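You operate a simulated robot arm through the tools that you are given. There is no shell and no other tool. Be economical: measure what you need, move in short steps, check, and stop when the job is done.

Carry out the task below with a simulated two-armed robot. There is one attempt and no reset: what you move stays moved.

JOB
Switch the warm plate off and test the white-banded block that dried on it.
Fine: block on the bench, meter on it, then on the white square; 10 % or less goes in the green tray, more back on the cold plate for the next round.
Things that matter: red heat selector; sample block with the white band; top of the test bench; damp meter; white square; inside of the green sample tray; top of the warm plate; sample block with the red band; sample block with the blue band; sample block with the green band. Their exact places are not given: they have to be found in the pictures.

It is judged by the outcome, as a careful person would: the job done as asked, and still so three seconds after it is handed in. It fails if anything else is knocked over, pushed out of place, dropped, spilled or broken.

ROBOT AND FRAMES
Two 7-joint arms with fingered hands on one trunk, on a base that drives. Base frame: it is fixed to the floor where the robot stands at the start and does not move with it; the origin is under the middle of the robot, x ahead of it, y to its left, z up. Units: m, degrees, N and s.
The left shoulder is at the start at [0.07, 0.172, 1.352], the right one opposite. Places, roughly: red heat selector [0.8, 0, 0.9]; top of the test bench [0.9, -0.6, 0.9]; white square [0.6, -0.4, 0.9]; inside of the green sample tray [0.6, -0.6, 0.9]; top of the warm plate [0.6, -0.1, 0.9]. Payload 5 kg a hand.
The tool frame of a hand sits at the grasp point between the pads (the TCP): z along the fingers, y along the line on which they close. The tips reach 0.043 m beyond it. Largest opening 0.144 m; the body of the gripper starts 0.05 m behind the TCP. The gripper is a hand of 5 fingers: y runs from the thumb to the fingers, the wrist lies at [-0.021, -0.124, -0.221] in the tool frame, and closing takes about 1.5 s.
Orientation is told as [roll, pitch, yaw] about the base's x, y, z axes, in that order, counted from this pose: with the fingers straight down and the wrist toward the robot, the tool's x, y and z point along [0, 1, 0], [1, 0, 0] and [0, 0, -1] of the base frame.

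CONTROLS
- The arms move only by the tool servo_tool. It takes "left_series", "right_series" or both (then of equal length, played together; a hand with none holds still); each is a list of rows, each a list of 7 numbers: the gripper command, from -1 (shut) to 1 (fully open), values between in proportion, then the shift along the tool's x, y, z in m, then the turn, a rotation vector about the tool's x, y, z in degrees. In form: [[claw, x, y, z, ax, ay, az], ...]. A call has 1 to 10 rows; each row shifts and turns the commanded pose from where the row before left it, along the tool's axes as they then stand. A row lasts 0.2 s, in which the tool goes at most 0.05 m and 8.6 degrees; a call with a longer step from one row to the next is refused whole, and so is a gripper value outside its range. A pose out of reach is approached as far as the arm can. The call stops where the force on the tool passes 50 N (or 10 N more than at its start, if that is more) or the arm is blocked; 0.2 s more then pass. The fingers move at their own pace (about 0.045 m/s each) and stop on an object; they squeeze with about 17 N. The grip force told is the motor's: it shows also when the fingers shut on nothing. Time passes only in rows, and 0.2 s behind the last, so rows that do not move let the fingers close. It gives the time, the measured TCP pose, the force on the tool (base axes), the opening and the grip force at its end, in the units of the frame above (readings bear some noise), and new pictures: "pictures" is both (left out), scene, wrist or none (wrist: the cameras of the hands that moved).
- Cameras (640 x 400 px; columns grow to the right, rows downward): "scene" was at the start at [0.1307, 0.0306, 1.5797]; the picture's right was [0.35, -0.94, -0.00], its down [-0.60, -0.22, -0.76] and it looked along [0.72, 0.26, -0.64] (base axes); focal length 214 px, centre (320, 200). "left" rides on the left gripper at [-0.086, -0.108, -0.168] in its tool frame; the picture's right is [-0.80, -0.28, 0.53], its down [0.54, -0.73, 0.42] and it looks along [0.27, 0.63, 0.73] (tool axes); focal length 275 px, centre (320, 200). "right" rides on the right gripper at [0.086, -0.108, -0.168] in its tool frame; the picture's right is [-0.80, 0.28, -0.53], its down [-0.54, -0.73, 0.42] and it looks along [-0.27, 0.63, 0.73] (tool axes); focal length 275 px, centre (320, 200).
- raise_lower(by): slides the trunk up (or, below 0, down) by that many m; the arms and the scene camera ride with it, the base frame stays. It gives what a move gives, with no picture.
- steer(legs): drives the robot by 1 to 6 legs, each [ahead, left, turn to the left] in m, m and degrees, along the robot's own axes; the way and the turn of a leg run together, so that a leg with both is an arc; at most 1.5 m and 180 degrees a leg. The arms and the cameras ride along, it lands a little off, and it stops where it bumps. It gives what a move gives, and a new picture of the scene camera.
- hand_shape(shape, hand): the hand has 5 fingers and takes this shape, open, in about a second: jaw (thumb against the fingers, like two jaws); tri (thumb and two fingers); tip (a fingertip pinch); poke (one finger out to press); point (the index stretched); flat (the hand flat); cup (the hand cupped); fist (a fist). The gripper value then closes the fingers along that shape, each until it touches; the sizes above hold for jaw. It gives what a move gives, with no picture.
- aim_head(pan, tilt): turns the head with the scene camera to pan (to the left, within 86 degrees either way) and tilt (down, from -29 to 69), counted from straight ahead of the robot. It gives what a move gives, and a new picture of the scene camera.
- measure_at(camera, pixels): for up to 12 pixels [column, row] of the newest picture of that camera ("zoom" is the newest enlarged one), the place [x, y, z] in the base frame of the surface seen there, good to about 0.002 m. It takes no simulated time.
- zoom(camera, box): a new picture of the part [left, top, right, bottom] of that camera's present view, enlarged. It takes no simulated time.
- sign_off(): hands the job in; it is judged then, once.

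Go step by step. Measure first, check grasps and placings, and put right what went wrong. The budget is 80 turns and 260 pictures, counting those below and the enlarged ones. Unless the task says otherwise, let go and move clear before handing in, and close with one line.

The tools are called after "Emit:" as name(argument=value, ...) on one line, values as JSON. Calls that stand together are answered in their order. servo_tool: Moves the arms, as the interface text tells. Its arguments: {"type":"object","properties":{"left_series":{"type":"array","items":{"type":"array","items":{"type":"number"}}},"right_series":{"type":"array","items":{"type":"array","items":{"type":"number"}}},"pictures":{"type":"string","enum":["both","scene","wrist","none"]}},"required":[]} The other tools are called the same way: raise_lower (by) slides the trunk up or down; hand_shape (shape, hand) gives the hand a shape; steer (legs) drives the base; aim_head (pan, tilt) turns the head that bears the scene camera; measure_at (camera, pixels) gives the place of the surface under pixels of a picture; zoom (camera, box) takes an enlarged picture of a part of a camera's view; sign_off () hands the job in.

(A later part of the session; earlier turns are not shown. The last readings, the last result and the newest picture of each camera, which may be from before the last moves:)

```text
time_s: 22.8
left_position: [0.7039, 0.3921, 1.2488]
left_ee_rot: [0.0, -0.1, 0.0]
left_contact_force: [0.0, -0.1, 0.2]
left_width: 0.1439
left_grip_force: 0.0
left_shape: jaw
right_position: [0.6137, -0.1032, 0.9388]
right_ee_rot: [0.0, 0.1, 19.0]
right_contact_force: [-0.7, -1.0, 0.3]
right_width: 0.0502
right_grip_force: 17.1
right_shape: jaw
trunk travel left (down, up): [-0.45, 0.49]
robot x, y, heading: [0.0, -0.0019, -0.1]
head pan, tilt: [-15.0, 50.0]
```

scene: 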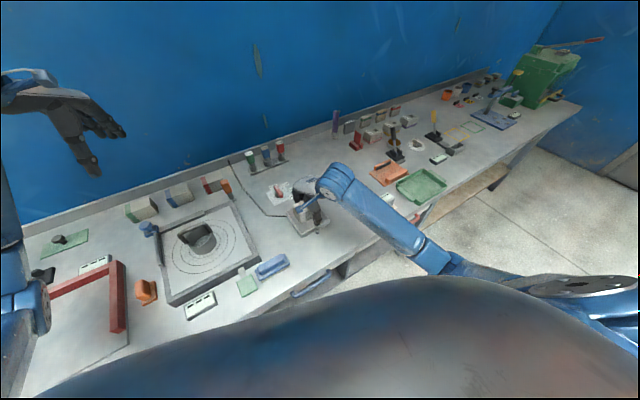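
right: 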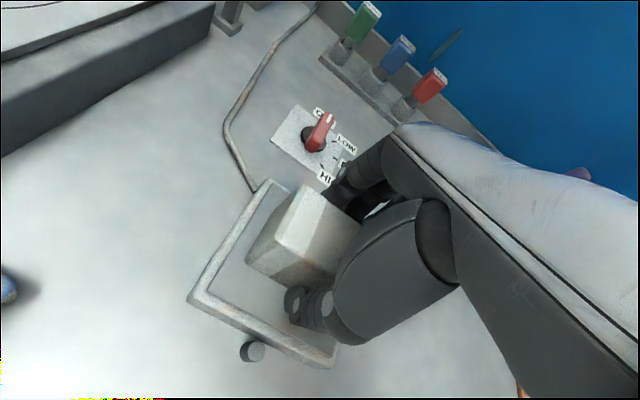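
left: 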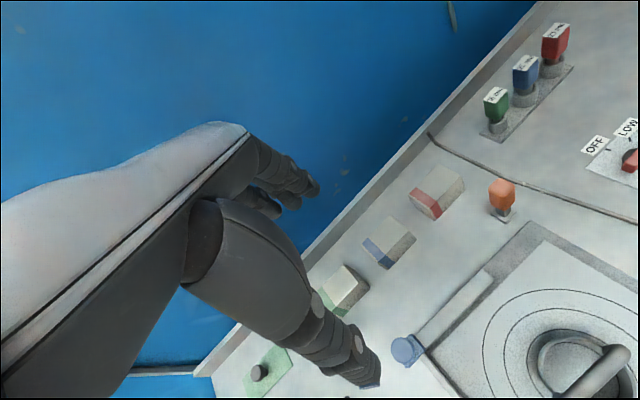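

Gripped (width 0.050). Lift 0.09 and carry toward (0.69,-0.29).

Emit:
servo_tool(right_series=[[-1, 0, 0, -0.03, 0, 0, 0], [-1, 0, 0, -0.03, 0, 0, 0], [-1, 0, 0, -0.03, 0, 0, 0], [-1, -0.0403, 0.0022, 0, 0, 0, 0], [-1, -0.0403, 0.0022, 0, 0, 0, 0], [-1, -0.0403, 0.0022, 0, 0, 0, 0], [-1, -0.0403, 0.0022, 0, 0, 0, 0], [-1, -0.0403, 0.0022, 0, 0, 0, 0], [-1, 0, 0, 0.03, 0, 0, 0], [-1, 0, 0, 0, 0, 0, 0]])

Emit:
zoom(camera="scene", box=[290, 130, 450, 250])

```text
time_s: 25.0
left_position: [0.7032, 0.3927, 1.2502]
left_ee_rot: [-0.1, 0.0, -0.1]
left_contact_force: [-0.5, -0.2, 0.1]
left_width: 0.1438
left_grip_force: 0.2
left_shape: jaw
right_position: [0.6877, -0.2907, 0.9973]
right_ee_rot: [0.0, -0.1, 19.1]
right_contact_force: [0.1, 0.5, -3.1]
right_width: 0.0503
right_grip_force: 16.8
right_shape: jaw
trunk travel left (down, up): [-0.45, 0.49]
robot x, y, heading: [-0.0005, 0.0019, 0.1]
head pan, tilt: [-15.0, 50.0]
```

scene: 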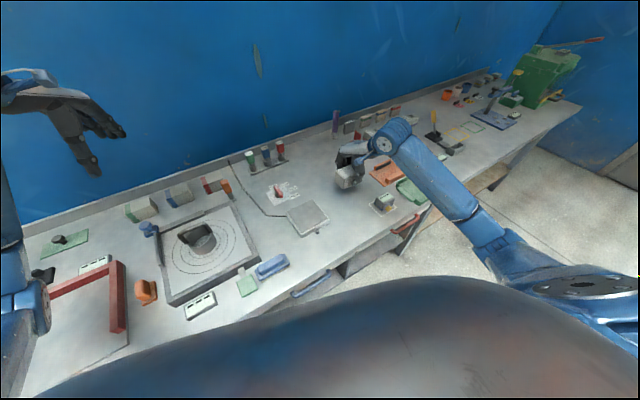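
right: 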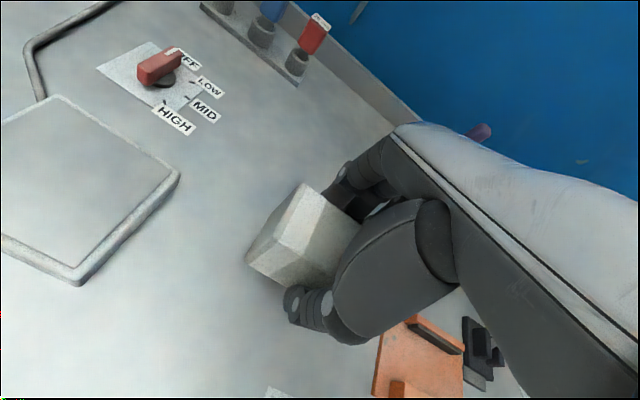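

```text
3.33 times, centred on (370, 190) of scene
```

zoom: 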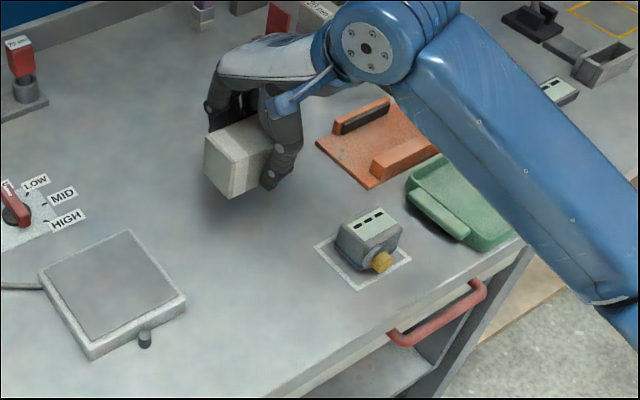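

Clear spot below. Measure the plate top and lower toward the table (needs ~0.086 of descent).

Emit:
measure_at(camera="zoom", pixels=[[110, 290], [120, 260], [375, 222], [360, 240], [345, 215], [400, 215], [350, 255], [378, 265], [317, 245], [358, 290], [412, 258], [225, 195]])

Emit:
servo_tool(right_series=[[-1, 0, 0, 0.025, 0, 0, 0], [-1, 0, 0, 0.025, 0, 0, 0], [-1, 0, 0, 0.02, 0, 0, 0], [-1, 0, 0, 0.01, 0, 0, 0], [-1, 0, 0, 0.004, 0, 0, 0], [-1, 0, 0, 0, 0, 0, 0]], pictures="wrist")

```text
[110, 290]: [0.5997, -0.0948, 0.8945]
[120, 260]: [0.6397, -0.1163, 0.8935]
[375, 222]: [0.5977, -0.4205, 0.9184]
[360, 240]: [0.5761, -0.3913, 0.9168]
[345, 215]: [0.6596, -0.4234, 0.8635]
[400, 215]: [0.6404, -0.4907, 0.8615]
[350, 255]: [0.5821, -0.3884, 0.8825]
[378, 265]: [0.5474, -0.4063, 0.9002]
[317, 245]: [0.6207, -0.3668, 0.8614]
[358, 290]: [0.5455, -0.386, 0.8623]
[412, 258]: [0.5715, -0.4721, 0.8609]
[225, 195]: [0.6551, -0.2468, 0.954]
```

```text
time_s: 26.4
left_position: [0.7034, 0.3918, 1.2508]
left_ee_rot: [0.0, 0.0, 0.1]
left_contact_force: [-0.3, 0.5, 0.4]
left_width: 0.1437
left_grip_force: 0.0
left_shape: jaw
right_position: [0.6881, -0.2891, 0.9137]
right_ee_rot: [0.1, -0.1, 19.0]
right_contact_force: [0.0, 0.5, -3.8]
right_width: 0.0502
right_grip_force: 17.3
right_shape: jaw
trunk travel left (down, up): [-0.45, 0.49]
robot x, y, heading: [0.0003, 0.0044, 0.2]
head pan, tilt: [-15.0, 50.0]
```

right: 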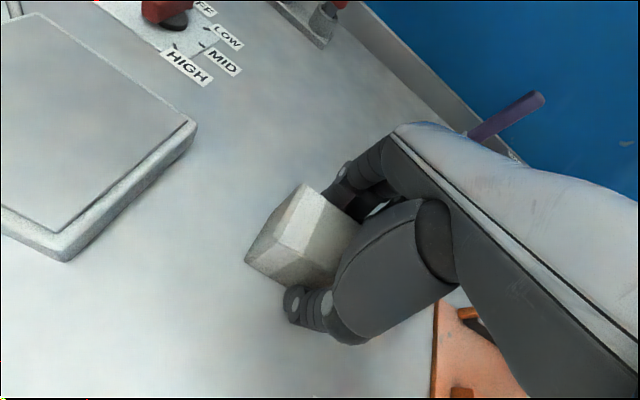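

Plate top was 0.894, so contact should come at TCP z≈0.906. Lower in 2 mm steps.

Emit:
servo_tool(right_series=[[-1, 0, 0, 0.003, 0, 0, 0], [-1, 0, 0, 0.002, 0, 0, 0], [-1, 0, 0, 0.002, 0, 0, 0], [-1, 0, 0, 0.001, 0, 0, 0], [-1, 0, 0, 0, 0, 0, 0]], pictures="none")

```text
time_s: 27.6
left_position: [0.7031, 0.3925, 1.2507]
left_ee_rot: [0.0, 0.0, 0.0]
left_contact_force: [-0.6, -0.6, -0.1]
left_width: 0.1439
left_grip_force: 0.0
left_shape: jaw
right_position: [0.689, -0.2887, 0.9055]
right_ee_rot: [-0.1, 0.0, 19.0]
right_contact_force: [-1.1, -1.5, 3.7]
right_width: 0.0501
right_grip_force: 16.9
right_shape: jaw
trunk travel left (down, up): [-0.45, 0.49]
robot x, y, heading: [0.0006, -0.001, -0.1]
head pan, tilt: [-15.0, 50.0]
```

Contact (+3.7 N). Release and rise.

Emit:
servo_tool(right_series=[[0.3, 0, 0, 0, 0, 0, 0], [0.3, 0, 0, 0, 0, 0, 0], [0.3, 0, 0, 0, 0, 0, 0], [0.3, 0, 0, 0, 0, 0, 0], [0.3, 0, 0, -0.03, 0, 0, 0], [0.3, 0, 0, -0.04, 0, 0, 0], [0.3, 0, 0, -0.045, 0, 0, 0], [0.3, 0, 0, -0.045, 0, 0, 0], [0.3, 0, 0, -0.03, 0, 0, 0]])

Emit:
zoom(camera="scene", box=[330, 150, 430, 230])

```text
time_s: 29.6
left_position: [0.7031, 0.3933, 1.2499]
left_ee_rot: [0.0, 0.0, 0.0]
left_contact_force: [0.2, 0.2, -0.3]
left_width: 0.1437
left_grip_force: 0.0
left_shape: jaw
right_position: [0.6882, -0.2888, 1.0959]
right_ee_rot: [-0.1, 0.1, 19.0]
right_contact_force: [0.8, 0.7, -0.7]
right_width: 0.0934
right_grip_force: 0.1
right_shape: jaw
trunk travel left (down, up): [-0.45, 0.49]
robot x, y, heading: [-0.0036, 0.0011, -0.1]
head pan, tilt: [-15.0, 50.0]
```

scene: 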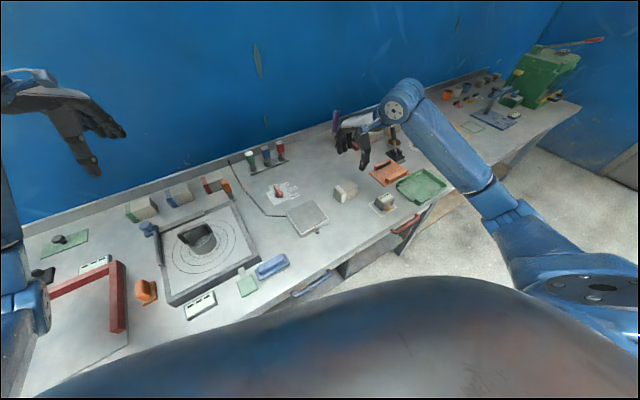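
right: 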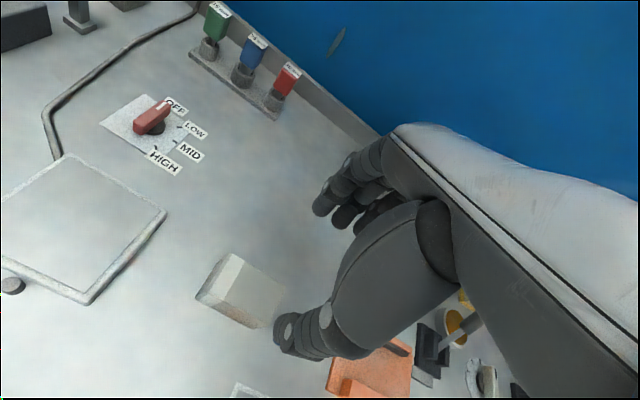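

```text
5.00 times, centred on (380, 190) of scene
```

zoom: 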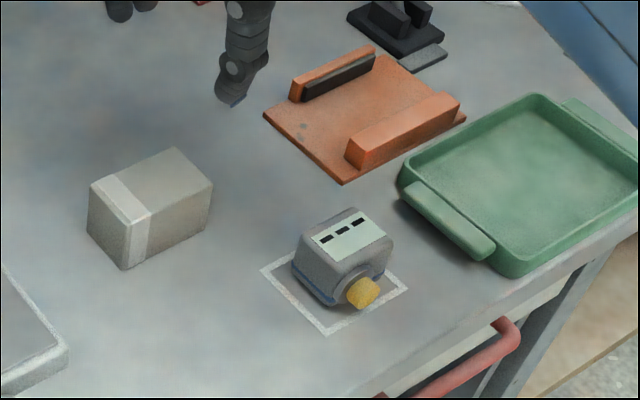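

Block stands on the bench. Now inspect the meter closely.

Emit:
zoom(camera="scene", box=[365, 180, 415, 220])

Emit:
measure_at(camera="zoom", pixels=[[300, 150], [220, 180], [350, 95], [430, 170], [320, 230], [270, 290], [340, 270], [390, 250], [130, 230], [350, 380], [470, 260], [300, 200]])

```text
10.00 times, centred on (390, 200) of scene
```

zoom: 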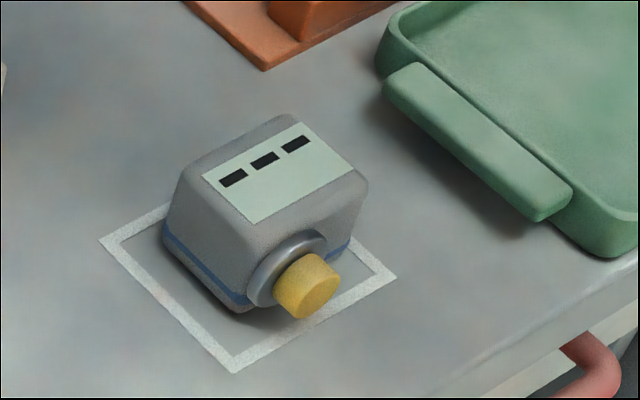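

```text
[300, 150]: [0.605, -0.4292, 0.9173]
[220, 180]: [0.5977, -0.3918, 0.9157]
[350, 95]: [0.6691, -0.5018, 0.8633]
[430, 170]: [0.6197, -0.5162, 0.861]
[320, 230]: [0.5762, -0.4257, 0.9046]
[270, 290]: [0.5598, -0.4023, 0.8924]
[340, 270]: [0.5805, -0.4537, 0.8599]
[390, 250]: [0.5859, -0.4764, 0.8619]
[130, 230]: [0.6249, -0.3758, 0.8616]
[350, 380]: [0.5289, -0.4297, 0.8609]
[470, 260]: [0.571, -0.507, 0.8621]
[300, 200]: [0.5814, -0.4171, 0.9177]
```

Emit:
measure_at(camera="zoom", pixels=[[203, 177], [303, 124], [353, 170], [250, 221], [186, 172], [290, 118], [364, 184], [246, 236], [176, 230], [312, 262], [305, 285], [325, 285]])

Emit:
measure_at(camera="right", pixels=[[233, 255], [280, 285], [248, 326], [198, 298], [240, 290], [210, 268]])

```text
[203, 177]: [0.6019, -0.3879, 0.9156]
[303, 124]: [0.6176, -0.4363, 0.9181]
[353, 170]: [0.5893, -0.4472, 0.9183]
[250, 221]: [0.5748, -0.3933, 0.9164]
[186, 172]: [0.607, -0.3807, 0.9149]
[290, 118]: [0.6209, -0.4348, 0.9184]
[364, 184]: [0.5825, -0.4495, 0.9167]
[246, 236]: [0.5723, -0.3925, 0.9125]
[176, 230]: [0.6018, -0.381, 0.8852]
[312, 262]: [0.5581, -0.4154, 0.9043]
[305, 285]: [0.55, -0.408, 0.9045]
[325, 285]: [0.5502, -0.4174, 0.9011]
```

```text
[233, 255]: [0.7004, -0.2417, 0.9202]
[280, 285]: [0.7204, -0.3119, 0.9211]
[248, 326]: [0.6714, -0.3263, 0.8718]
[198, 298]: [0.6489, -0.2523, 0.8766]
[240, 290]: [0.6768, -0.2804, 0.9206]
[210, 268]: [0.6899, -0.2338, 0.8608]
```

Meter body centre ≈(0.596,-0.415), about 0.06 wide along -75°, top 0.918, yellow tip at the front. I'll grip it across its sides (yaw 105), so rotate first.

Emit:
servo_tool(right_series=[[0.4, 0, 0, 0, 0, 0, -8.6], [0.4, 0, 0, 0, 0, 0, -8.6], [0.4, 0, 0, 0, 0, 0, -8.6], [0.4, 0, 0, 0, 0, 0, -8.6], [0.4, 0, 0, 0, 0, 0, -8.6], [0.4, 0, 0, 0, 0, 0, -8.6], [0.4, 0, 0, 0, 0, 0, -8.6], [0.4, 0, 0, 0, 0, 0, -8.6], [0.4, 0, 0, 0, 0, 0, -8.6], [0.4, 0, 0, 0, 0, 0, -8.6]], pictures="none")

Emit:
servo_tool(right_series=[[0.4, 0.0305, -0.0245, 0, 0, 0, 0], [0.4, 0.0305, -0.0245, 0, 0, 0, 0], [0.4, 0.0305, -0.0245, 0, 0, 0, 0], [0.4, 0.0305, -0.0245, 0.02, 0, 0, 0], [0.4, 0, 0, 0.02, 0, 0, 0], [0.4, 0, 0, 0, 0, 0, 0]])

Emit:
zoom(camera="scene", box=[330, 130, 470, 240])

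```text
time_s: 31.8
left_position: [0.703, 0.392, 1.2492]
left_ee_rot: [0.1, 0.1, 0.0]
left_contact_force: [1.2, 0.5, -0.2]
left_width: 0.1438
left_grip_force: 0.1
left_shape: jaw
right_position: [0.6887, -0.2869, 1.0953]
right_ee_rot: [0.0, 0.0, 105.1]
right_contact_force: [-0.1, -0.7, 0.0]
right_width: 0.1005
right_grip_force: 0.0
right_shape: jaw
trunk travel left (down, up): [-0.45, 0.49]
robot x, y, heading: [-0.0, -0.0013, 0.1]
head pan, tilt: [-15.0, 50.0]
```

```text
time_s: 33.2
left_position: [0.7029, 0.3932, 1.2495]
left_ee_rot: [0.0, 0.0, 0.0]
left_contact_force: [0.2, 0.5, -0.1]
left_width: 0.1438
left_grip_force: 0.0
left_shape: jaw
right_position: [0.5958, -0.4154, 1.053]
right_ee_rot: [0.0, 0.0, 104.9]
right_contact_force: [0.7, 0.7, -0.7]
right_width: 0.1006
right_grip_force: 0.1
right_shape: jaw
trunk travel left (down, up): [-0.45, 0.49]
robot x, y, heading: [-0.0015, 0.0006, -0.1]
head pan, tilt: [-15.0, 50.0]
```

scene: 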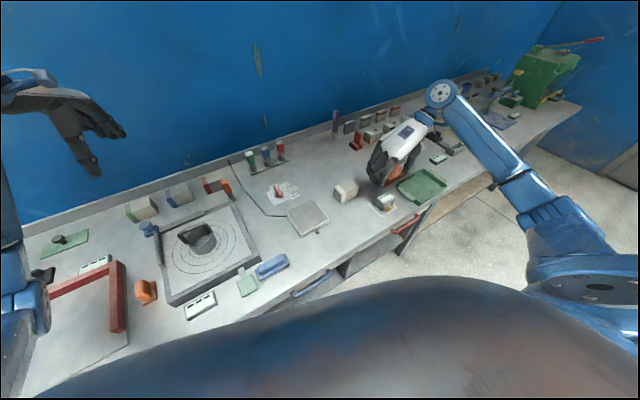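
right: 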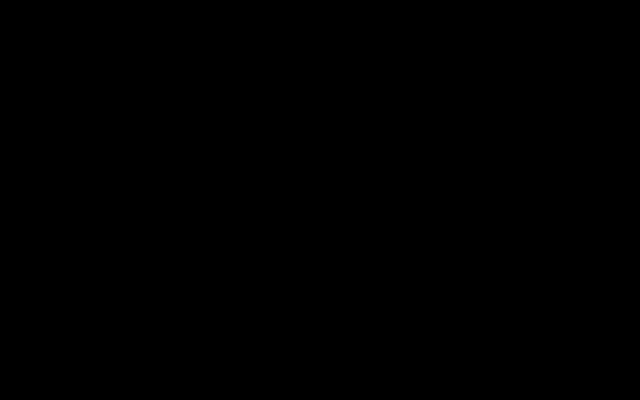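

```text
3.64 times, centred on (400, 185) of scene
```

zoom: 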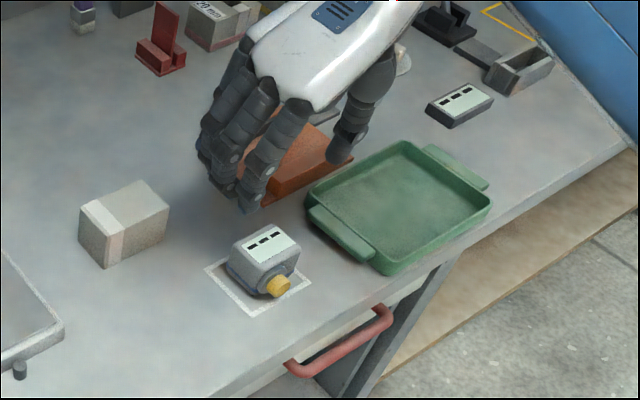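

Wrist camera is occluded by the arm, but pose is exact: above the meter, yaw 105. Descend in part and check.

Emit:
servo_tool(right_series=[[0.4, 0, 0, 0.035, 0, 0, 0], [0.4, 0, 0, 0.035, 0, 0, 0], [0.4, 0, 0, 0.02, 0, 0, 0], [0.4, 0, 0, 0, 0, 0, 0]], pictures="none")

Emit:
zoom(camera="scene", box=[350, 160, 430, 225])

```text
time_s: 34.2
left_position: [0.7032, 0.3936, 1.249]
left_ee_rot: [0.0, 0.0, -0.1]
left_contact_force: [-0.4, 0.4, 0.0]
left_width: 0.144
left_grip_force: 0.1
left_shape: jaw
right_position: [0.5993, -0.4146, 0.9657]
right_ee_rot: [0.0, 0.1, 105.0]
right_contact_force: [0.7, 0.0, 0.1]
right_width: 0.1006
right_grip_force: 0.0
right_shape: jaw
trunk travel left (down, up): [-0.45, 0.49]
robot x, y, heading: [-0.0011, 0.0001, 0.0]
head pan, tilt: [-15.0, 50.0]
```

```text
6.15 times, centred on (390, 192) of scene
```

zoom: 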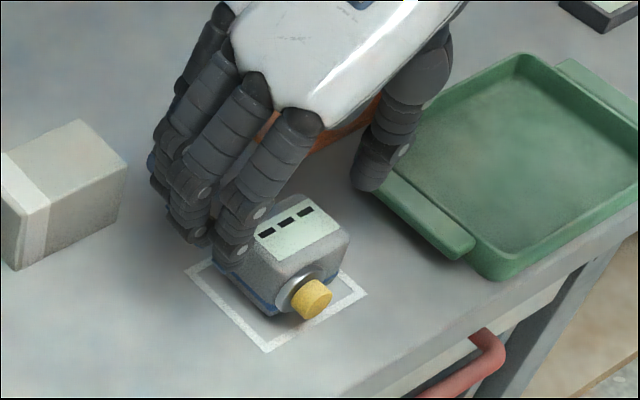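

Fingers straddle the meter; the thumb stays clear of the tray handle. Continue down to z≈0.912.

Emit:
servo_tool(right_series=[[0.4, 0.003, 0, 0.025, 0, 0, 0], [0.4, 0, 0, 0.018, 0, 0, 0], [0.4, 0, 0, 0.01, 0, 0, 0], [0.4, 0, 0, 0, 0, 0, 0]], pictures="none")

Emit:
zoom(camera="scene", box=[350, 160, 430, 225])

```text
time_s: 35.2
left_position: [0.7031, 0.3908, 1.2496]
left_ee_rot: [0.0, 0.0, 0.0]
left_contact_force: [0.0, -0.1, -0.7]
left_width: 0.1437
left_grip_force: 0.0
left_shape: jaw
right_position: [0.5912, -0.4171, 0.9114]
right_ee_rot: [0.0, 0.0, 105.0]
right_contact_force: [0.4, -0.6, -0.7]
right_width: 0.1007
right_grip_force: 0.1
right_shape: jaw
trunk travel left (down, up): [-0.45, 0.49]
robot x, y, heading: [-0.001, -0.0015, 0.2]
head pan, tilt: [-15.0, 50.0]
```

```text
6.15 times, centred on (390, 192) of scene
```

zoom: 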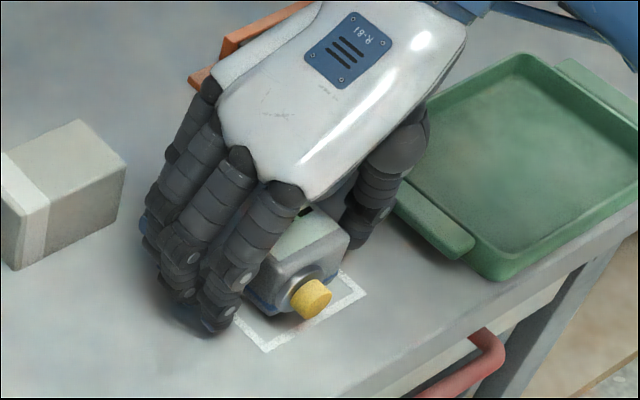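

Meter is between fingers and thumb. Close.

Emit:
servo_tool(right_series=[[-1, 0, 0, 0, 0, 0, 0], [-1, 0, 0, 0, 0, 0, 0], [-1, 0, 0, 0, 0, 0, 0], [-1, 0, 0, 0, 0, 0, 0], [-1, 0, 0, 0, 0, 0, 0], [-1, 0, 0, 0, 0, 0, 0], [-1, 0, 0, 0, 0, 0, 0]], pictures="none")

Emit:
zoom(camera="scene", box=[350, 160, 430, 225])

```text
time_s: 36.8
left_position: [0.7025, 0.3925, 1.251]
left_ee_rot: [0.0, 0.1, 0.0]
left_contact_force: [0.1, 0.1, 0.2]
left_width: 0.1439
left_grip_force: 0.1
left_shape: jaw
right_position: [0.5927, -0.4153, 0.911]
right_ee_rot: [0.0, 0.0, 105.0]
right_contact_force: [-0.2, -2.0, -1.1]
right_width: 0.0576
right_grip_force: 17.3
right_shape: jaw
trunk travel left (down, up): [-0.45, 0.49]
robot x, y, heading: [-0.0014, -0.0042, 0.1]
head pan, tilt: [-15.0, 50.0]
```

```text
6.15 times, centred on (390, 192) of scene
```

zoom: 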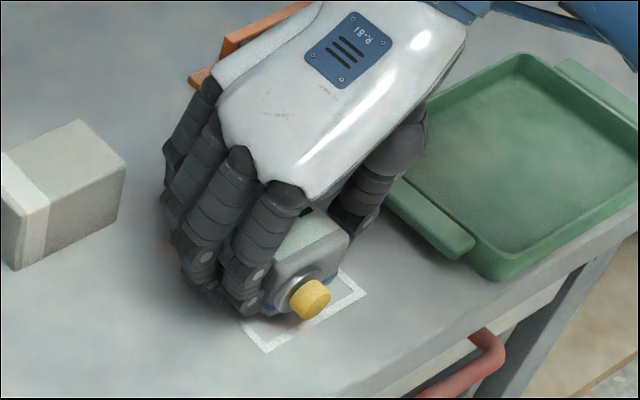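

Gripped (0.058). Lift 0.1 and move above the block.

Emit:
servo_tool(right_series=[[-1, 0, 0, -0.025, 0, 0, 0], [-1, 0, 0, -0.04, 0, 0, 0], [-1, 0, 0, -0.045, 0, 0, 0], [-1, -0.0304, 0.0252, 0, 0, 0, 0], [-1, -0.0304, 0.0252, 0, 0, 0, 0], [-1, -0.0304, 0.0252, 0, 0, 0, 0], [-1, -0.0304, 0.0252, 0, 0, 0, 0], [-1, 0, 0, 0, 0, 0, -3], [-1, 0, 0, 0, 0, 0, 0]], pictures="wrist")

Emit:
zoom(camera="scene", box=[320, 130, 430, 225])

```text
time_s: 38.8
left_position: [0.7027, 0.3925, 1.2506]
left_ee_rot: [0.0, 0.0, 0.0]
left_contact_force: [-0.2, 0.0, -0.9]
left_width: 0.1436
left_grip_force: 0.2
left_shape: jaw
right_position: [0.6847, -0.2871, 1.0208]
right_ee_rot: [0.0, 0.1, 108.1]
right_contact_force: [-0.2, 0.2, -3.0]
right_width: 0.0568
right_grip_force: 16.8
right_shape: jaw
trunk travel left (down, up): [-0.45, 0.49]
robot x, y, heading: [-0.0007, 0.0022, -0.1]
head pan, tilt: [-15.0, 50.0]
```

right: 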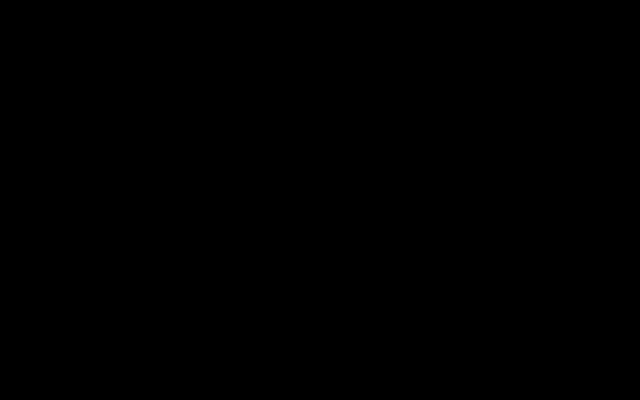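

```text
4.21 times, centred on (375, 178) of scene
```

zoom: 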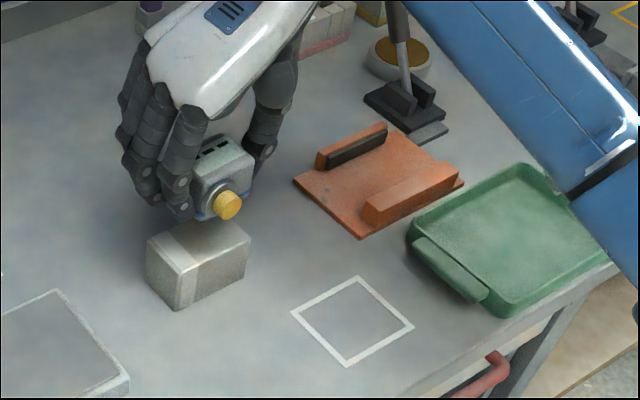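

Meter hangs over the block; contact expected at TCP z≈0.971. Lower 0.045, and measure the now-bare white square.

Emit:
measure_at(camera="zoom", pixels=[[358, 277], [412, 327], [346, 365], [292, 312], [352, 320], [198, 262], [170, 235], [215, 232], [235, 243]])

Emit:
servo_tool(right_series=[[-1, 0, 0, 0.02, 0, 0, 0], [-1, 0, 0, 0.015, 0, 0, 0], [-1, 0, 0, 0.008, 0, 0, 0], [-1, 0, 0, 0, 0, 0, 0]], pictures="none")

Emit:
zoom(camera="scene", box=[320, 150, 400, 215])

```text
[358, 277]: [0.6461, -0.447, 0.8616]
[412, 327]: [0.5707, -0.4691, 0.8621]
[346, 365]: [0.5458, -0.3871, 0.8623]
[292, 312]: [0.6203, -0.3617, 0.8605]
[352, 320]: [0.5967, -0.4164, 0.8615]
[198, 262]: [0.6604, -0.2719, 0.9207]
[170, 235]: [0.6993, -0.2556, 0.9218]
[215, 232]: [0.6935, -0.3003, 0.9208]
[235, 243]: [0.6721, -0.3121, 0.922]
```

```text
time_s: 39.8
left_position: [0.703, 0.391, 1.2502]
left_ee_rot: [0.0, -0.1, -0.1]
left_contact_force: [0.3, -0.4, 0.2]
left_width: 0.1439
left_grip_force: 0.1
left_shape: jaw
right_position: [0.6853, -0.2847, 0.9784]
right_ee_rot: [0.0, 0.1, 108.1]
right_contact_force: [-0.1, 0.2, -3.5]
right_width: 0.0569
right_grip_force: 17.1
right_shape: jaw
trunk travel left (down, up): [-0.45, 0.49]
robot x, y, heading: [-0.0002, -0.0005, 0.2]
head pan, tilt: [-15.0, 50.0]
```

```text
6.15 times, centred on (360, 182) of scene
```

zoom: 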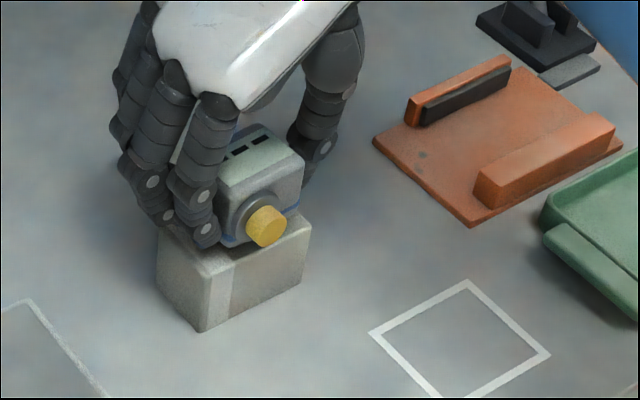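

Meter lines up over the block. Lower the last ~7 mm slowly.

Emit:
servo_tool(right_series=[[-1, 0, 0, 0.003, 0, 0, 0], [-1, 0, 0, 0.002, 0, 0, 0], [-1, 0, 0, 0.002, 0, 0, 0], [-1, 0, 0, 0, 0, 0, 0]], pictures="none")

Emit:
zoom(camera="scene", box=[330, 160, 390, 210])

```text
time_s: 40.8
left_position: [0.7041, 0.3916, 1.2496]
left_ee_rot: [0.0, 0.1, 0.0]
left_contact_force: [-0.1, -0.1, -1.0]
left_width: 0.1436
left_grip_force: 0.0
left_shape: jaw
right_position: [0.6843, -0.2856, 0.9718]
right_ee_rot: [0.0, 0.0, 107.9]
right_contact_force: [0.6, -1.0, 1.8]
right_width: 0.057
right_grip_force: 17.6
right_shape: jaw
trunk travel left (down, up): [-0.45, 0.49]
robot x, y, heading: [-0.0015, -0.0015, 0.0]
head pan, tilt: [-15.0, 50.0]
```

```text
8.00 times, centred on (360, 185) of scene
```

zoom: 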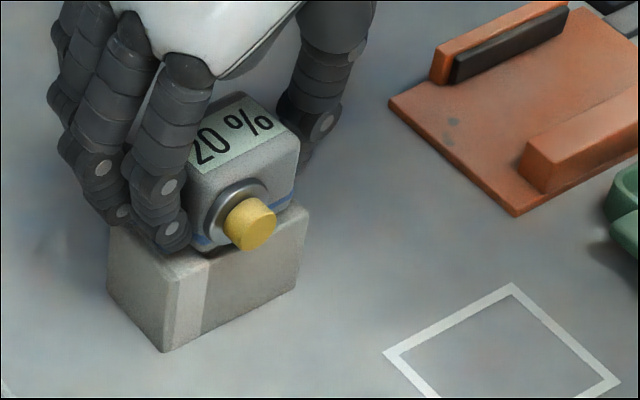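

Contact, and the display shows "20 %" (zoom (230,140)), part-hidden. Release and rise to read it fully.

Emit:
servo_tool(right_series=[[0.3, 0, 0, 0, 0, 0, 0], [0.3, 0, 0, 0, 0, 0, 0], [0.3, 0, 0, 0, 0, 0, 0], [0.3, 0, 0, 0, 0, 0, 0], [0.3, 0, 0, -0.03, 0, 0, 0], [0.3, 0, 0, -0.04, 0, 0, 0], [0.3, 0, 0, -0.04, 0, 0, 0]], pictures="none")

Emit:
zoom(camera="scene", box=[330, 160, 390, 210])

```text
time_s: 42.4
left_position: [0.7026, 0.3912, 1.2502]
left_ee_rot: [-0.1, 0.0, 0.0]
left_contact_force: [-0.5, -0.1, 0.4]
left_width: 0.144
left_grip_force: 0.1
left_shape: jaw
right_position: [0.6843, -0.2896, 1.0813]
right_ee_rot: [0.0, 0.0, 108.0]
right_contact_force: [-0.4, 0.2, 0.1]
right_width: 0.0933
right_grip_force: 0.1
right_shape: jaw
trunk travel left (down, up): [-0.45, 0.49]
robot x, y, heading: [0.0022, -0.0031, 0.1]
head pan, tilt: [-15.0, 50.0]
```

```text
8.00 times, centred on (360, 185) of scene
```

zoom: 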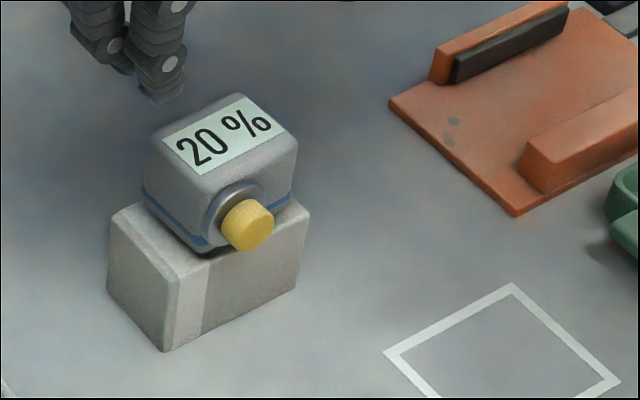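

It reads 20 %. Wait a little to be sure the reading is settled.

Emit:
servo_tool(right_series=[[0.3, 0, 0, 0, 0, 0, 0], [0.3, 0, 0, 0, 0, 0, 0], [0.3, 0, 0, 0, 0, 0, 0], [0.3, 0, 0, 0, 0, 0, 0], [0.3, 0, 0, 0, 0, 0, 0], [0.3, 0, 0, 0, 0, 0, 0], [0.3, 0, 0, 0, 0, 0, 0], [0.3, 0, 0, 0, 0, 0, 0], [0.3, 0, 0, 0, 0, 0, 0], [0.3, 0, 0, 0, 0, 0, 0]], pictures="none")

Emit:
zoom(camera="scene", box=[330, 160, 390, 210])

Emit:
zoom(camera="scene", box=[250, 150, 350, 240])

```text
time_s: 44.6
left_position: [0.7027, 0.3919, 1.2511]
left_ee_rot: [0.0, -0.1, 0.0]
left_contact_force: [-0.3, 0.3, -0.7]
left_width: 0.1439
left_grip_force: 0.0
left_shape: jaw
right_position: [0.6842, -0.289, 1.0801]
right_ee_rot: [0.0, 0.0, 108.0]
right_contact_force: [-0.2, 0.3, 0.5]
right_width: 0.0933
right_grip_force: 0.0
right_shape: jaw
trunk travel left (down, up): [-0.45, 0.49]
robot x, y, heading: [0.002, -0.0015, 0.1]
head pan, tilt: [-15.0, 50.0]
```

```text
8.00 times, centred on (360, 185) of scene
```

zoom: 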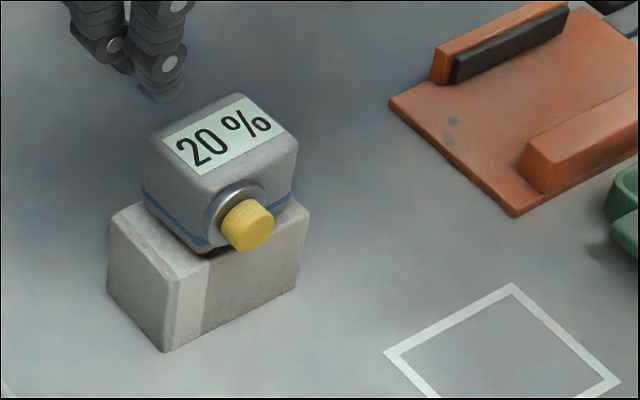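

```text
4.44 times, centred on (300, 195) of scene
```

zoom: 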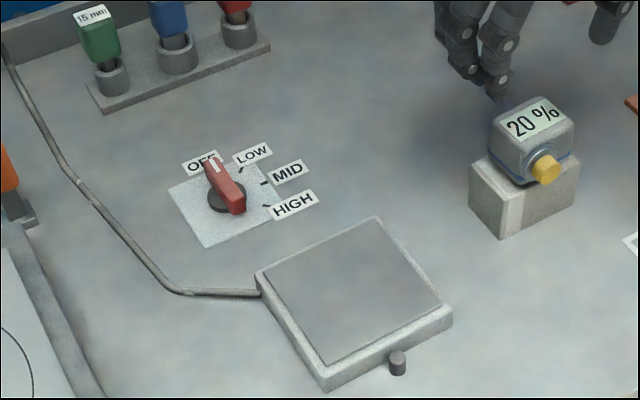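

Steady at 20 % → block goes back on the cold plate. First regrip the meter: down 0.11.

Emit:
servo_tool(right_series=[[0.3, 0, 0, 0.04, 0, 0, 0], [0.3, 0, 0, 0.04, 0, 0, 0], [0.3, 0, 0, 0.027, 0, 0, 0], [-1, 0, 0, 0, 0, 0, 0], [-1, 0, 0, 0, 0, 0, 0], [-1, 0, 0, 0, 0, 0, 0], [-1, 0, 0, 0, 0, 0, 0], [-1, 0, 0, 0, 0, 0, 0], [-1, 0, 0, 0, 0, 0, 0]], pictures="none")

Emit:
zoom(camera="scene", box=[330, 160, 390, 210])

```text
time_s: 46.6
left_position: [0.7023, 0.3911, 1.2482]
left_ee_rot: [0.0, 0.0, 0.0]
left_contact_force: [-0.2, -0.1, 0.3]
left_width: 0.144
left_grip_force: 0.1
left_shape: jaw
right_position: [0.6834, -0.2874, 0.9729]
right_ee_rot: [0.1, 0.0, 108.0]
right_contact_force: [-0.8, -1.1, 0.0]
right_width: 0.0577
right_grip_force: 17.3
right_shape: jaw
trunk travel left (down, up): [-0.45, 0.49]
robot x, y, heading: [0.0016, -0.0004, 0.1]
head pan, tilt: [-15.0, 50.0]
```

```text
8.00 times, centred on (360, 185) of scene
```

zoom: 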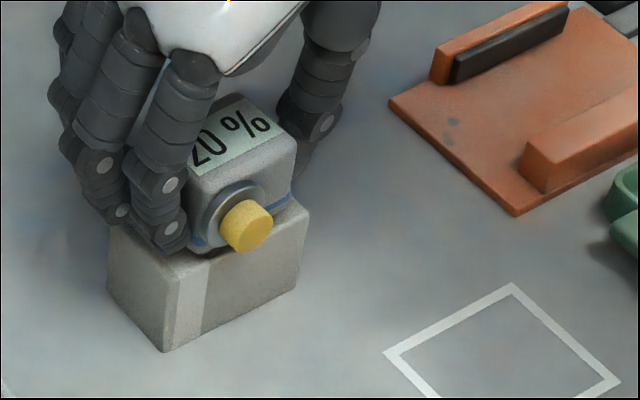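

Regripped. Lift, turn back 3°, carry to the white square, lower most of the way.

Emit:
servo_tool(right_series=[[-1, 0, 0, -0.025, 0, 0, 0], [-1, 0, 0, -0.03, 0, 0, 0], [-1, 0, 0, 0, 0, 0, 3], [-1, 0.0304, -0.0252, 0, 0, 0, 0], [-1, 0.0304, -0.0252, 0, 0, 0, 0], [-1, 0.0304, -0.0252, 0, 0, 0, 0], [-1, 0.0304, -0.0252, 0, 0, 0, 0], [-1, 0, 0, 0.04, 0, 0, 0], [-1, 0, 0, 0.04, 0, 0, 0], [-1, 0, 0, 0.02, 0, 0, 0]], pictures="none")

Emit:
zoom(camera="scene", box=[350, 160, 430, 225])

```text
time_s: 48.8
left_position: [0.7038, 0.3914, 1.2509]
left_ee_rot: [-0.1, -0.1, -0.1]
left_contact_force: [-0.6, 0.1, 0.4]
left_width: 0.1437
left_grip_force: 0.0
left_shape: jaw
right_position: [0.5923, -0.4143, 0.9288]
right_ee_rot: [0.0, 0.0, 105.0]
right_contact_force: [-0.1, 0.3, -2.7]
right_width: 0.0574
right_grip_force: 16.8
right_shape: jaw
trunk travel left (down, up): [-0.45, 0.49]
robot x, y, heading: [-0.0019, -0.0032, -0.0]
head pan, tilt: [-15.0, 50.0]
```

```text
6.15 times, centred on (390, 192) of scene
```

zoom: 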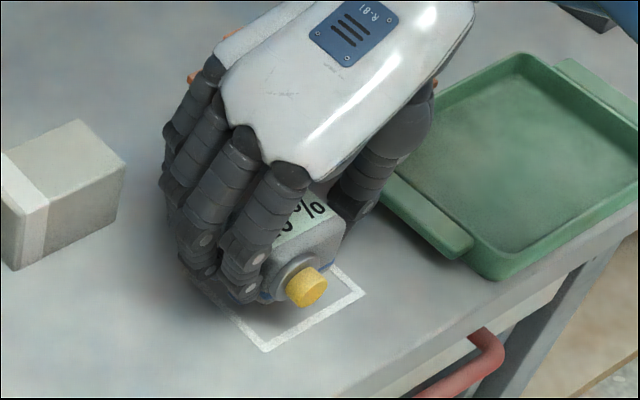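

Over the square. Lower the last 18 mm.

Emit:
servo_tool(right_series=[[-1, 0, 0, 0.009, 0, 0, 0], [-1, 0, 0, 0.004, 0, 0, 0], [-1, 0, 0, 0.003, 0, 0, 0], [-1, 0, 0, 0.001, 0, 0, 0], [-1, 0, 0, 0, 0, 0, 0]], pictures="none")

```text
time_s: 50.0
left_position: [0.7027, 0.3916, 1.2504]
left_ee_rot: [0.0, 0.0, -0.1]
left_contact_force: [-0.9, -0.4, 0.0]
left_width: 0.1439
left_grip_force: 0.1
left_shape: jaw
right_position: [0.5933, -0.4137, 0.9129]
right_ee_rot: [0.0, 0.0, 105.0]
right_contact_force: [0.2, 0.1, 3.6]
right_width: 0.0575
right_grip_force: 17.1
right_shape: jaw
trunk travel left (down, up): [-0.45, 0.49]
robot x, y, heading: [0.0015, -0.0034, -0.1]
head pan, tilt: [-15.0, 50.0]
```

Contact. Release and rise.

Emit:
servo_tool(right_series=[[0.3, 0, 0, 0, 0, 0, 0], [0.3, 0, 0, 0, 0, 0, 0], [0.3, 0, 0, 0, 0, 0, 0], [0.3, 0, 0, 0, 0, 0, 0], [0.3, 0, 0, -0.03, 0, 0, 0], [0.3, 0, 0, -0.045, 0, 0, 0], [0.3, 0, 0, -0.045, 0, 0, 0], [0.3, 0, 0, -0.045, 0, 0, 0], [0.3, 0, 0, -0.02, 0, 0, 0]], pictures="none")

Emit:
zoom(camera="scene", box=[330, 150, 430, 230])

```text
time_s: 52.0
left_position: [0.7029, 0.3926, 1.25]
left_ee_rot: [0.0, 0.1, 0.0]
left_contact_force: [-0.1, -0.1, 0.8]
left_width: 0.1438
left_grip_force: 0.1
left_shape: jaw
right_position: [0.5903, -0.4163, 1.0979]
right_ee_rot: [0.2, -0.1, 105.0]
right_contact_force: [-0.4, -0.1, 0.3]
right_width: 0.0932
right_grip_force: 0.0
right_shape: jaw
trunk travel left (down, up): [-0.45, 0.49]
robot x, y, heading: [-0.0023, -0.0009, 0.1]
head pan, tilt: [-15.0, 50.0]
```

```text
5.00 times, centred on (380, 190) of scene
```

zoom: 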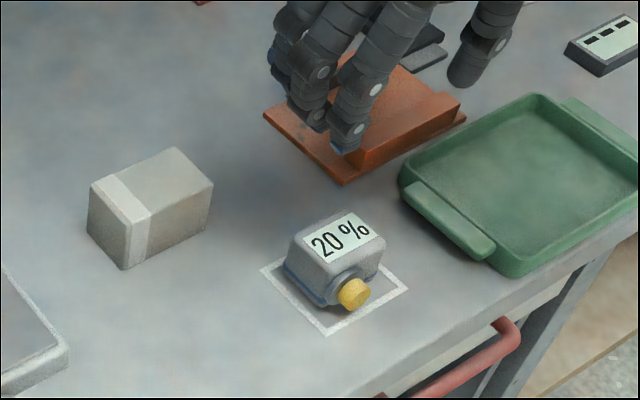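

Meter sits on the square. Return above the block and rotate back to yaw 19.

Emit:
measure_at(camera="zoom", pixels=[[343, 237], [303, 240], [350, 213], [385, 238], [325, 263]])

Emit:
servo_tool(right_series=[[0.4, -0.0318, 0.0243, 0, 0, 0, 0], [0.4, -0.0318, 0.0243, 0, 0, 0, 0], [0.4, -0.0318, 0.0243, 0, 0, 0, 0], [0.4, -0.0318, 0.0243, 0, 0, 0, 0], [0.4, 0, 0, 0, 0, 0, 0]], pictures="none")

Emit:
servo_tool(right_series=[[0.4, 0, 0, 0, 0, 0, 8.6], [0.4, 0, 0, 0, 0, 0, 8.6], [0.4, 0, 0, 0, 0, 0, 8.6], [0.4, 0, 0, 0, 0, 0, 8.6], [0.4, 0, 0, 0, 0, 0, 8.6], [0.4, 0, 0, 0, 0, 0, 8.6], [0.4, 0, 0, 0, 0, 0, 8.6], [0.4, 0, 0, 0, 0, 0, 8.6], [0.4, 0, 0, 0, 0, 0, 8.6], [0.4, 0, 0, 0, 0, 0, 8.6]], pictures="both")

```text
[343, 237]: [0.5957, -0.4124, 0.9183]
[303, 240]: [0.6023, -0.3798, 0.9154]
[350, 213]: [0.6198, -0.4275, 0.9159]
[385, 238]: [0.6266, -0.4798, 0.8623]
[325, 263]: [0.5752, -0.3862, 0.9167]
```

```text
time_s: 53.2
left_position: [0.7028, 0.3921, 1.2498]
left_ee_rot: [0.1, 0.0, 0.0]
left_contact_force: [-0.9, 0.2, -0.2]
left_width: 0.1442
left_grip_force: 0.1
left_shape: jaw
right_position: [0.6888, -0.2888, 1.0973]
right_ee_rot: [0.0, 0.0, 105.0]
right_contact_force: [-0.5, -0.5, 0.3]
right_width: 0.1006
right_grip_force: 0.2
right_shape: jaw
trunk travel left (down, up): [-0.45, 0.49]
robot x, y, heading: [-0.002, 0.0023, -0.1]
head pan, tilt: [-15.0, 50.0]
```

```text
time_s: 55.4
left_position: [0.7034, 0.3923, 1.2498]
left_ee_rot: [0.0, 0.0, -0.1]
left_contact_force: [0.5, -0.6, 0.9]
left_width: 0.144
left_grip_force: 0.0
left_shape: jaw
right_position: [0.6914, -0.2865, 1.0981]
right_ee_rot: [0.0, 0.0, 18.9]
right_contact_force: [0.2, 0.0, 0.3]
right_width: 0.1005
right_grip_force: 0.1
right_shape: jaw
trunk travel left (down, up): [-0.45, 0.49]
robot x, y, heading: [0.0014, 0.0015, 0.1]
head pan, tilt: [-15.0, 50.0]
```

scene: 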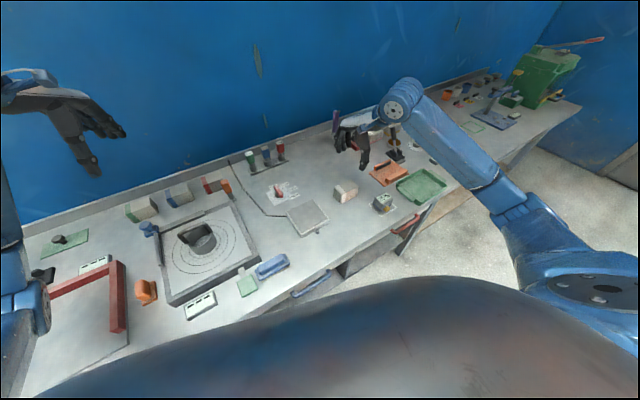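
right: 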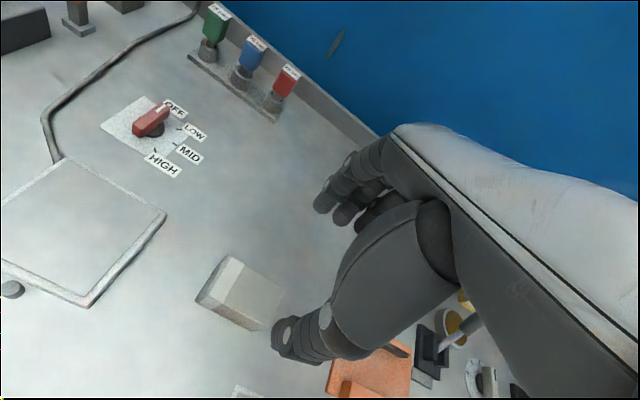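

Wrist view matches the earlier release view. Descend to z≈0.907 and grip the block.

Emit:
servo_tool(right_series=[[0.4, 0, 0, 0.045, 0, 0, 0], [0.4, 0, 0, 0.045, 0, 0, 0], [0.4, 0, 0, 0.045, 0, 0, 0], [0.4, 0, 0, 0.035, 0, 0, 0], [0.4, 0, 0, 0.018, 0, 0, 0], [0.4, 0, 0, 0.002, 0, 0, 0]], pictures="wrist")

Emit:
servo_tool(right_series=[[-1, 0, 0, 0, 0, 0, 0], [-1, 0, 0, 0, 0, 0, 0], [-1, 0, 0, 0, 0, 0, 0], [-1, 0, 0, 0, 0, 0, 0], [-1, 0, 0, 0, 0, 0, 0], [-1, 0, 0, 0, 0, 0, 0], [-1, 0, 0, 0, 0, 0, 0]], pictures="wrist")

```text
time_s: 56.8
left_position: [0.7037, 0.3915, 1.251]
left_ee_rot: [0.0, 0.1, 0.0]
left_contact_force: [-0.1, -0.6, 0.4]
left_width: 0.1438
left_grip_force: 0.1
left_shape: jaw
right_position: [0.6911, -0.2888, 0.9077]
right_ee_rot: [0.0, 0.0, 19.0]
right_contact_force: [-0.2, 0.8, -0.1]
right_width: 0.1003
right_grip_force: 0.1
right_shape: jaw
trunk travel left (down, up): [-0.45, 0.49]
robot x, y, heading: [-0.0038, 0.0024, 0.2]
head pan, tilt: [-15.0, 50.0]
```

right: 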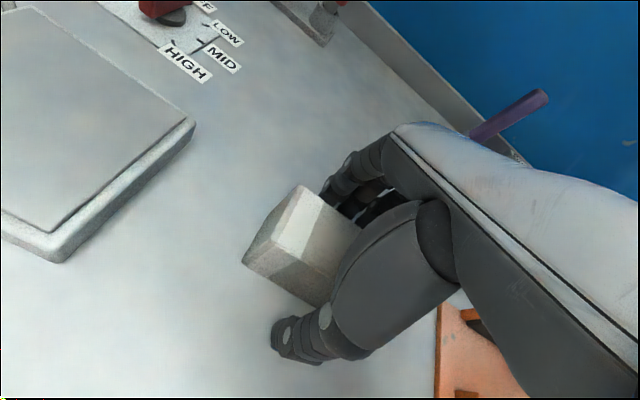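

```text
time_s: 58.4
left_position: [0.7029, 0.3929, 1.251]
left_ee_rot: [-0.1, 0.0, 0.0]
left_contact_force: [0.2, -0.4, -0.3]
left_width: 0.1437
left_grip_force: 0.0
left_shape: jaw
right_position: [0.6909, -0.2888, 0.9074]
right_ee_rot: [0.0, 0.0, 19.1]
right_contact_force: [0.1, -0.2, -0.8]
right_width: 0.0501
right_grip_force: 17.1
right_shape: jaw
trunk travel left (down, up): [-0.45, 0.49]
robot x, y, heading: [0.0, -0.0026, 0.1]
head pan, tilt: [-15.0, 50.0]
```

right: 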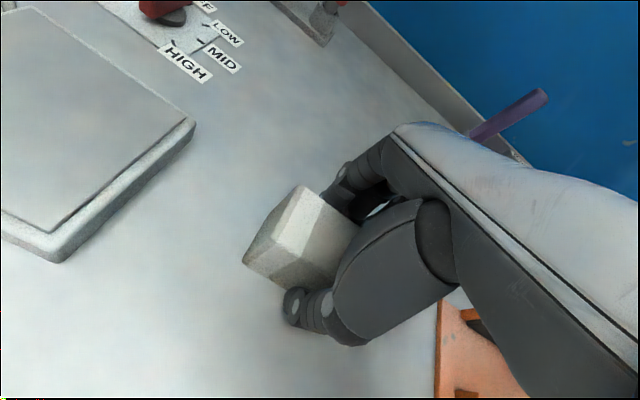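

Gripped. Lift and carry back to the plate.

Emit:
servo_tool(right_series=[[-1, 0, 0, -0.035, 0, 0, 0], [-1, 0, 0, -0.04, 0, 0, 0], [-1, 0, 0, -0.035, 0, 0, 0], [-1, 0.0401, -0.0025, 0, 0, 0, 0], [-1, 0.0401, -0.0025, 0, 0, 0, 0], [-1, 0.0401, -0.0025, 0, 0, 0, 0], [-1, 0.0401, -0.0025, 0, 0, 0, 0], [-1, 0.0401, -0.0025, 0, 0, 0, 0], [-1, 0, 0, 0.03, 0, 0, 0], [-1, 0, 0, 0.03, 0, 0, 0]], pictures="wrist")

Emit:
zoom(camera="scene", box=[250, 150, 390, 260])

```text
time_s: 60.6
left_position: [0.7032, 0.3911, 1.2509]
left_ee_rot: [0.0, 0.0, 0.0]
left_contact_force: [-0.6, -0.4, -0.4]
left_width: 0.144
left_grip_force: 0.1
left_shape: jaw
right_position: [0.613, -0.1034, 0.958]
right_ee_rot: [-0.1, 0.0, 19.1]
right_contact_force: [0.2, -0.4, -3.1]
right_width: 0.0502
right_grip_force: 16.8
right_shape: jaw
trunk travel left (down, up): [-0.45, 0.49]
robot x, y, heading: [0.0022, -0.0029, -0.0]
head pan, tilt: [-15.0, 50.0]
```

right: 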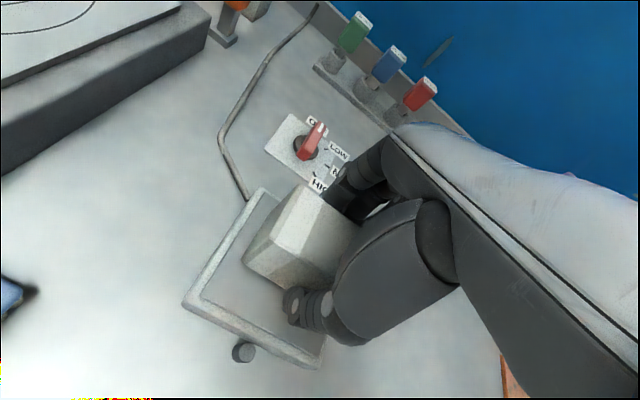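

```text
3.64 times, centred on (320, 205) of scene
```

zoom: 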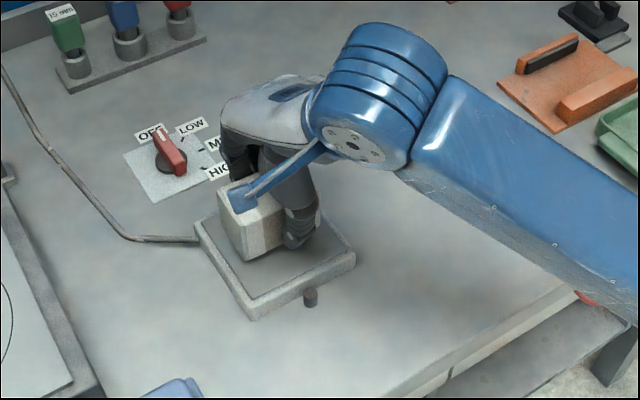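

Over the plate centre. Lower slowly (contact expected at 0.940).

Emit:
servo_tool(right_series=[[-1, 0, 0, 0.009, 0, 0, 0], [-1, 0, 0, 0.004, 0, 0, 0], [-1, 0, 0, 0.003, 0, 0, 0], [-1, 0, 0, 0.002, 0, 0, 0], [-1, 0, 0, 0, 0, 0, 0]], pictures="none")

```text
time_s: 61.8
left_position: [0.7027, 0.3931, 1.2506]
left_ee_rot: [0.0, 0.0, 0.0]
left_contact_force: [-0.5, -0.7, -0.4]
left_width: 0.1438
left_grip_force: 0.0
left_shape: jaw
right_position: [0.6123, -0.1021, 0.9409]
right_ee_rot: [0.1, 0.0, 19.0]
right_contact_force: [0.6, 0.0, 2.0]
right_width: 0.0501
right_grip_force: 17.2
right_shape: jaw
trunk travel left (down, up): [-0.45, 0.49]
robot x, y, heading: [0.0007, -0.001, -0.0]
head pan, tilt: [-15.0, 50.0]
```

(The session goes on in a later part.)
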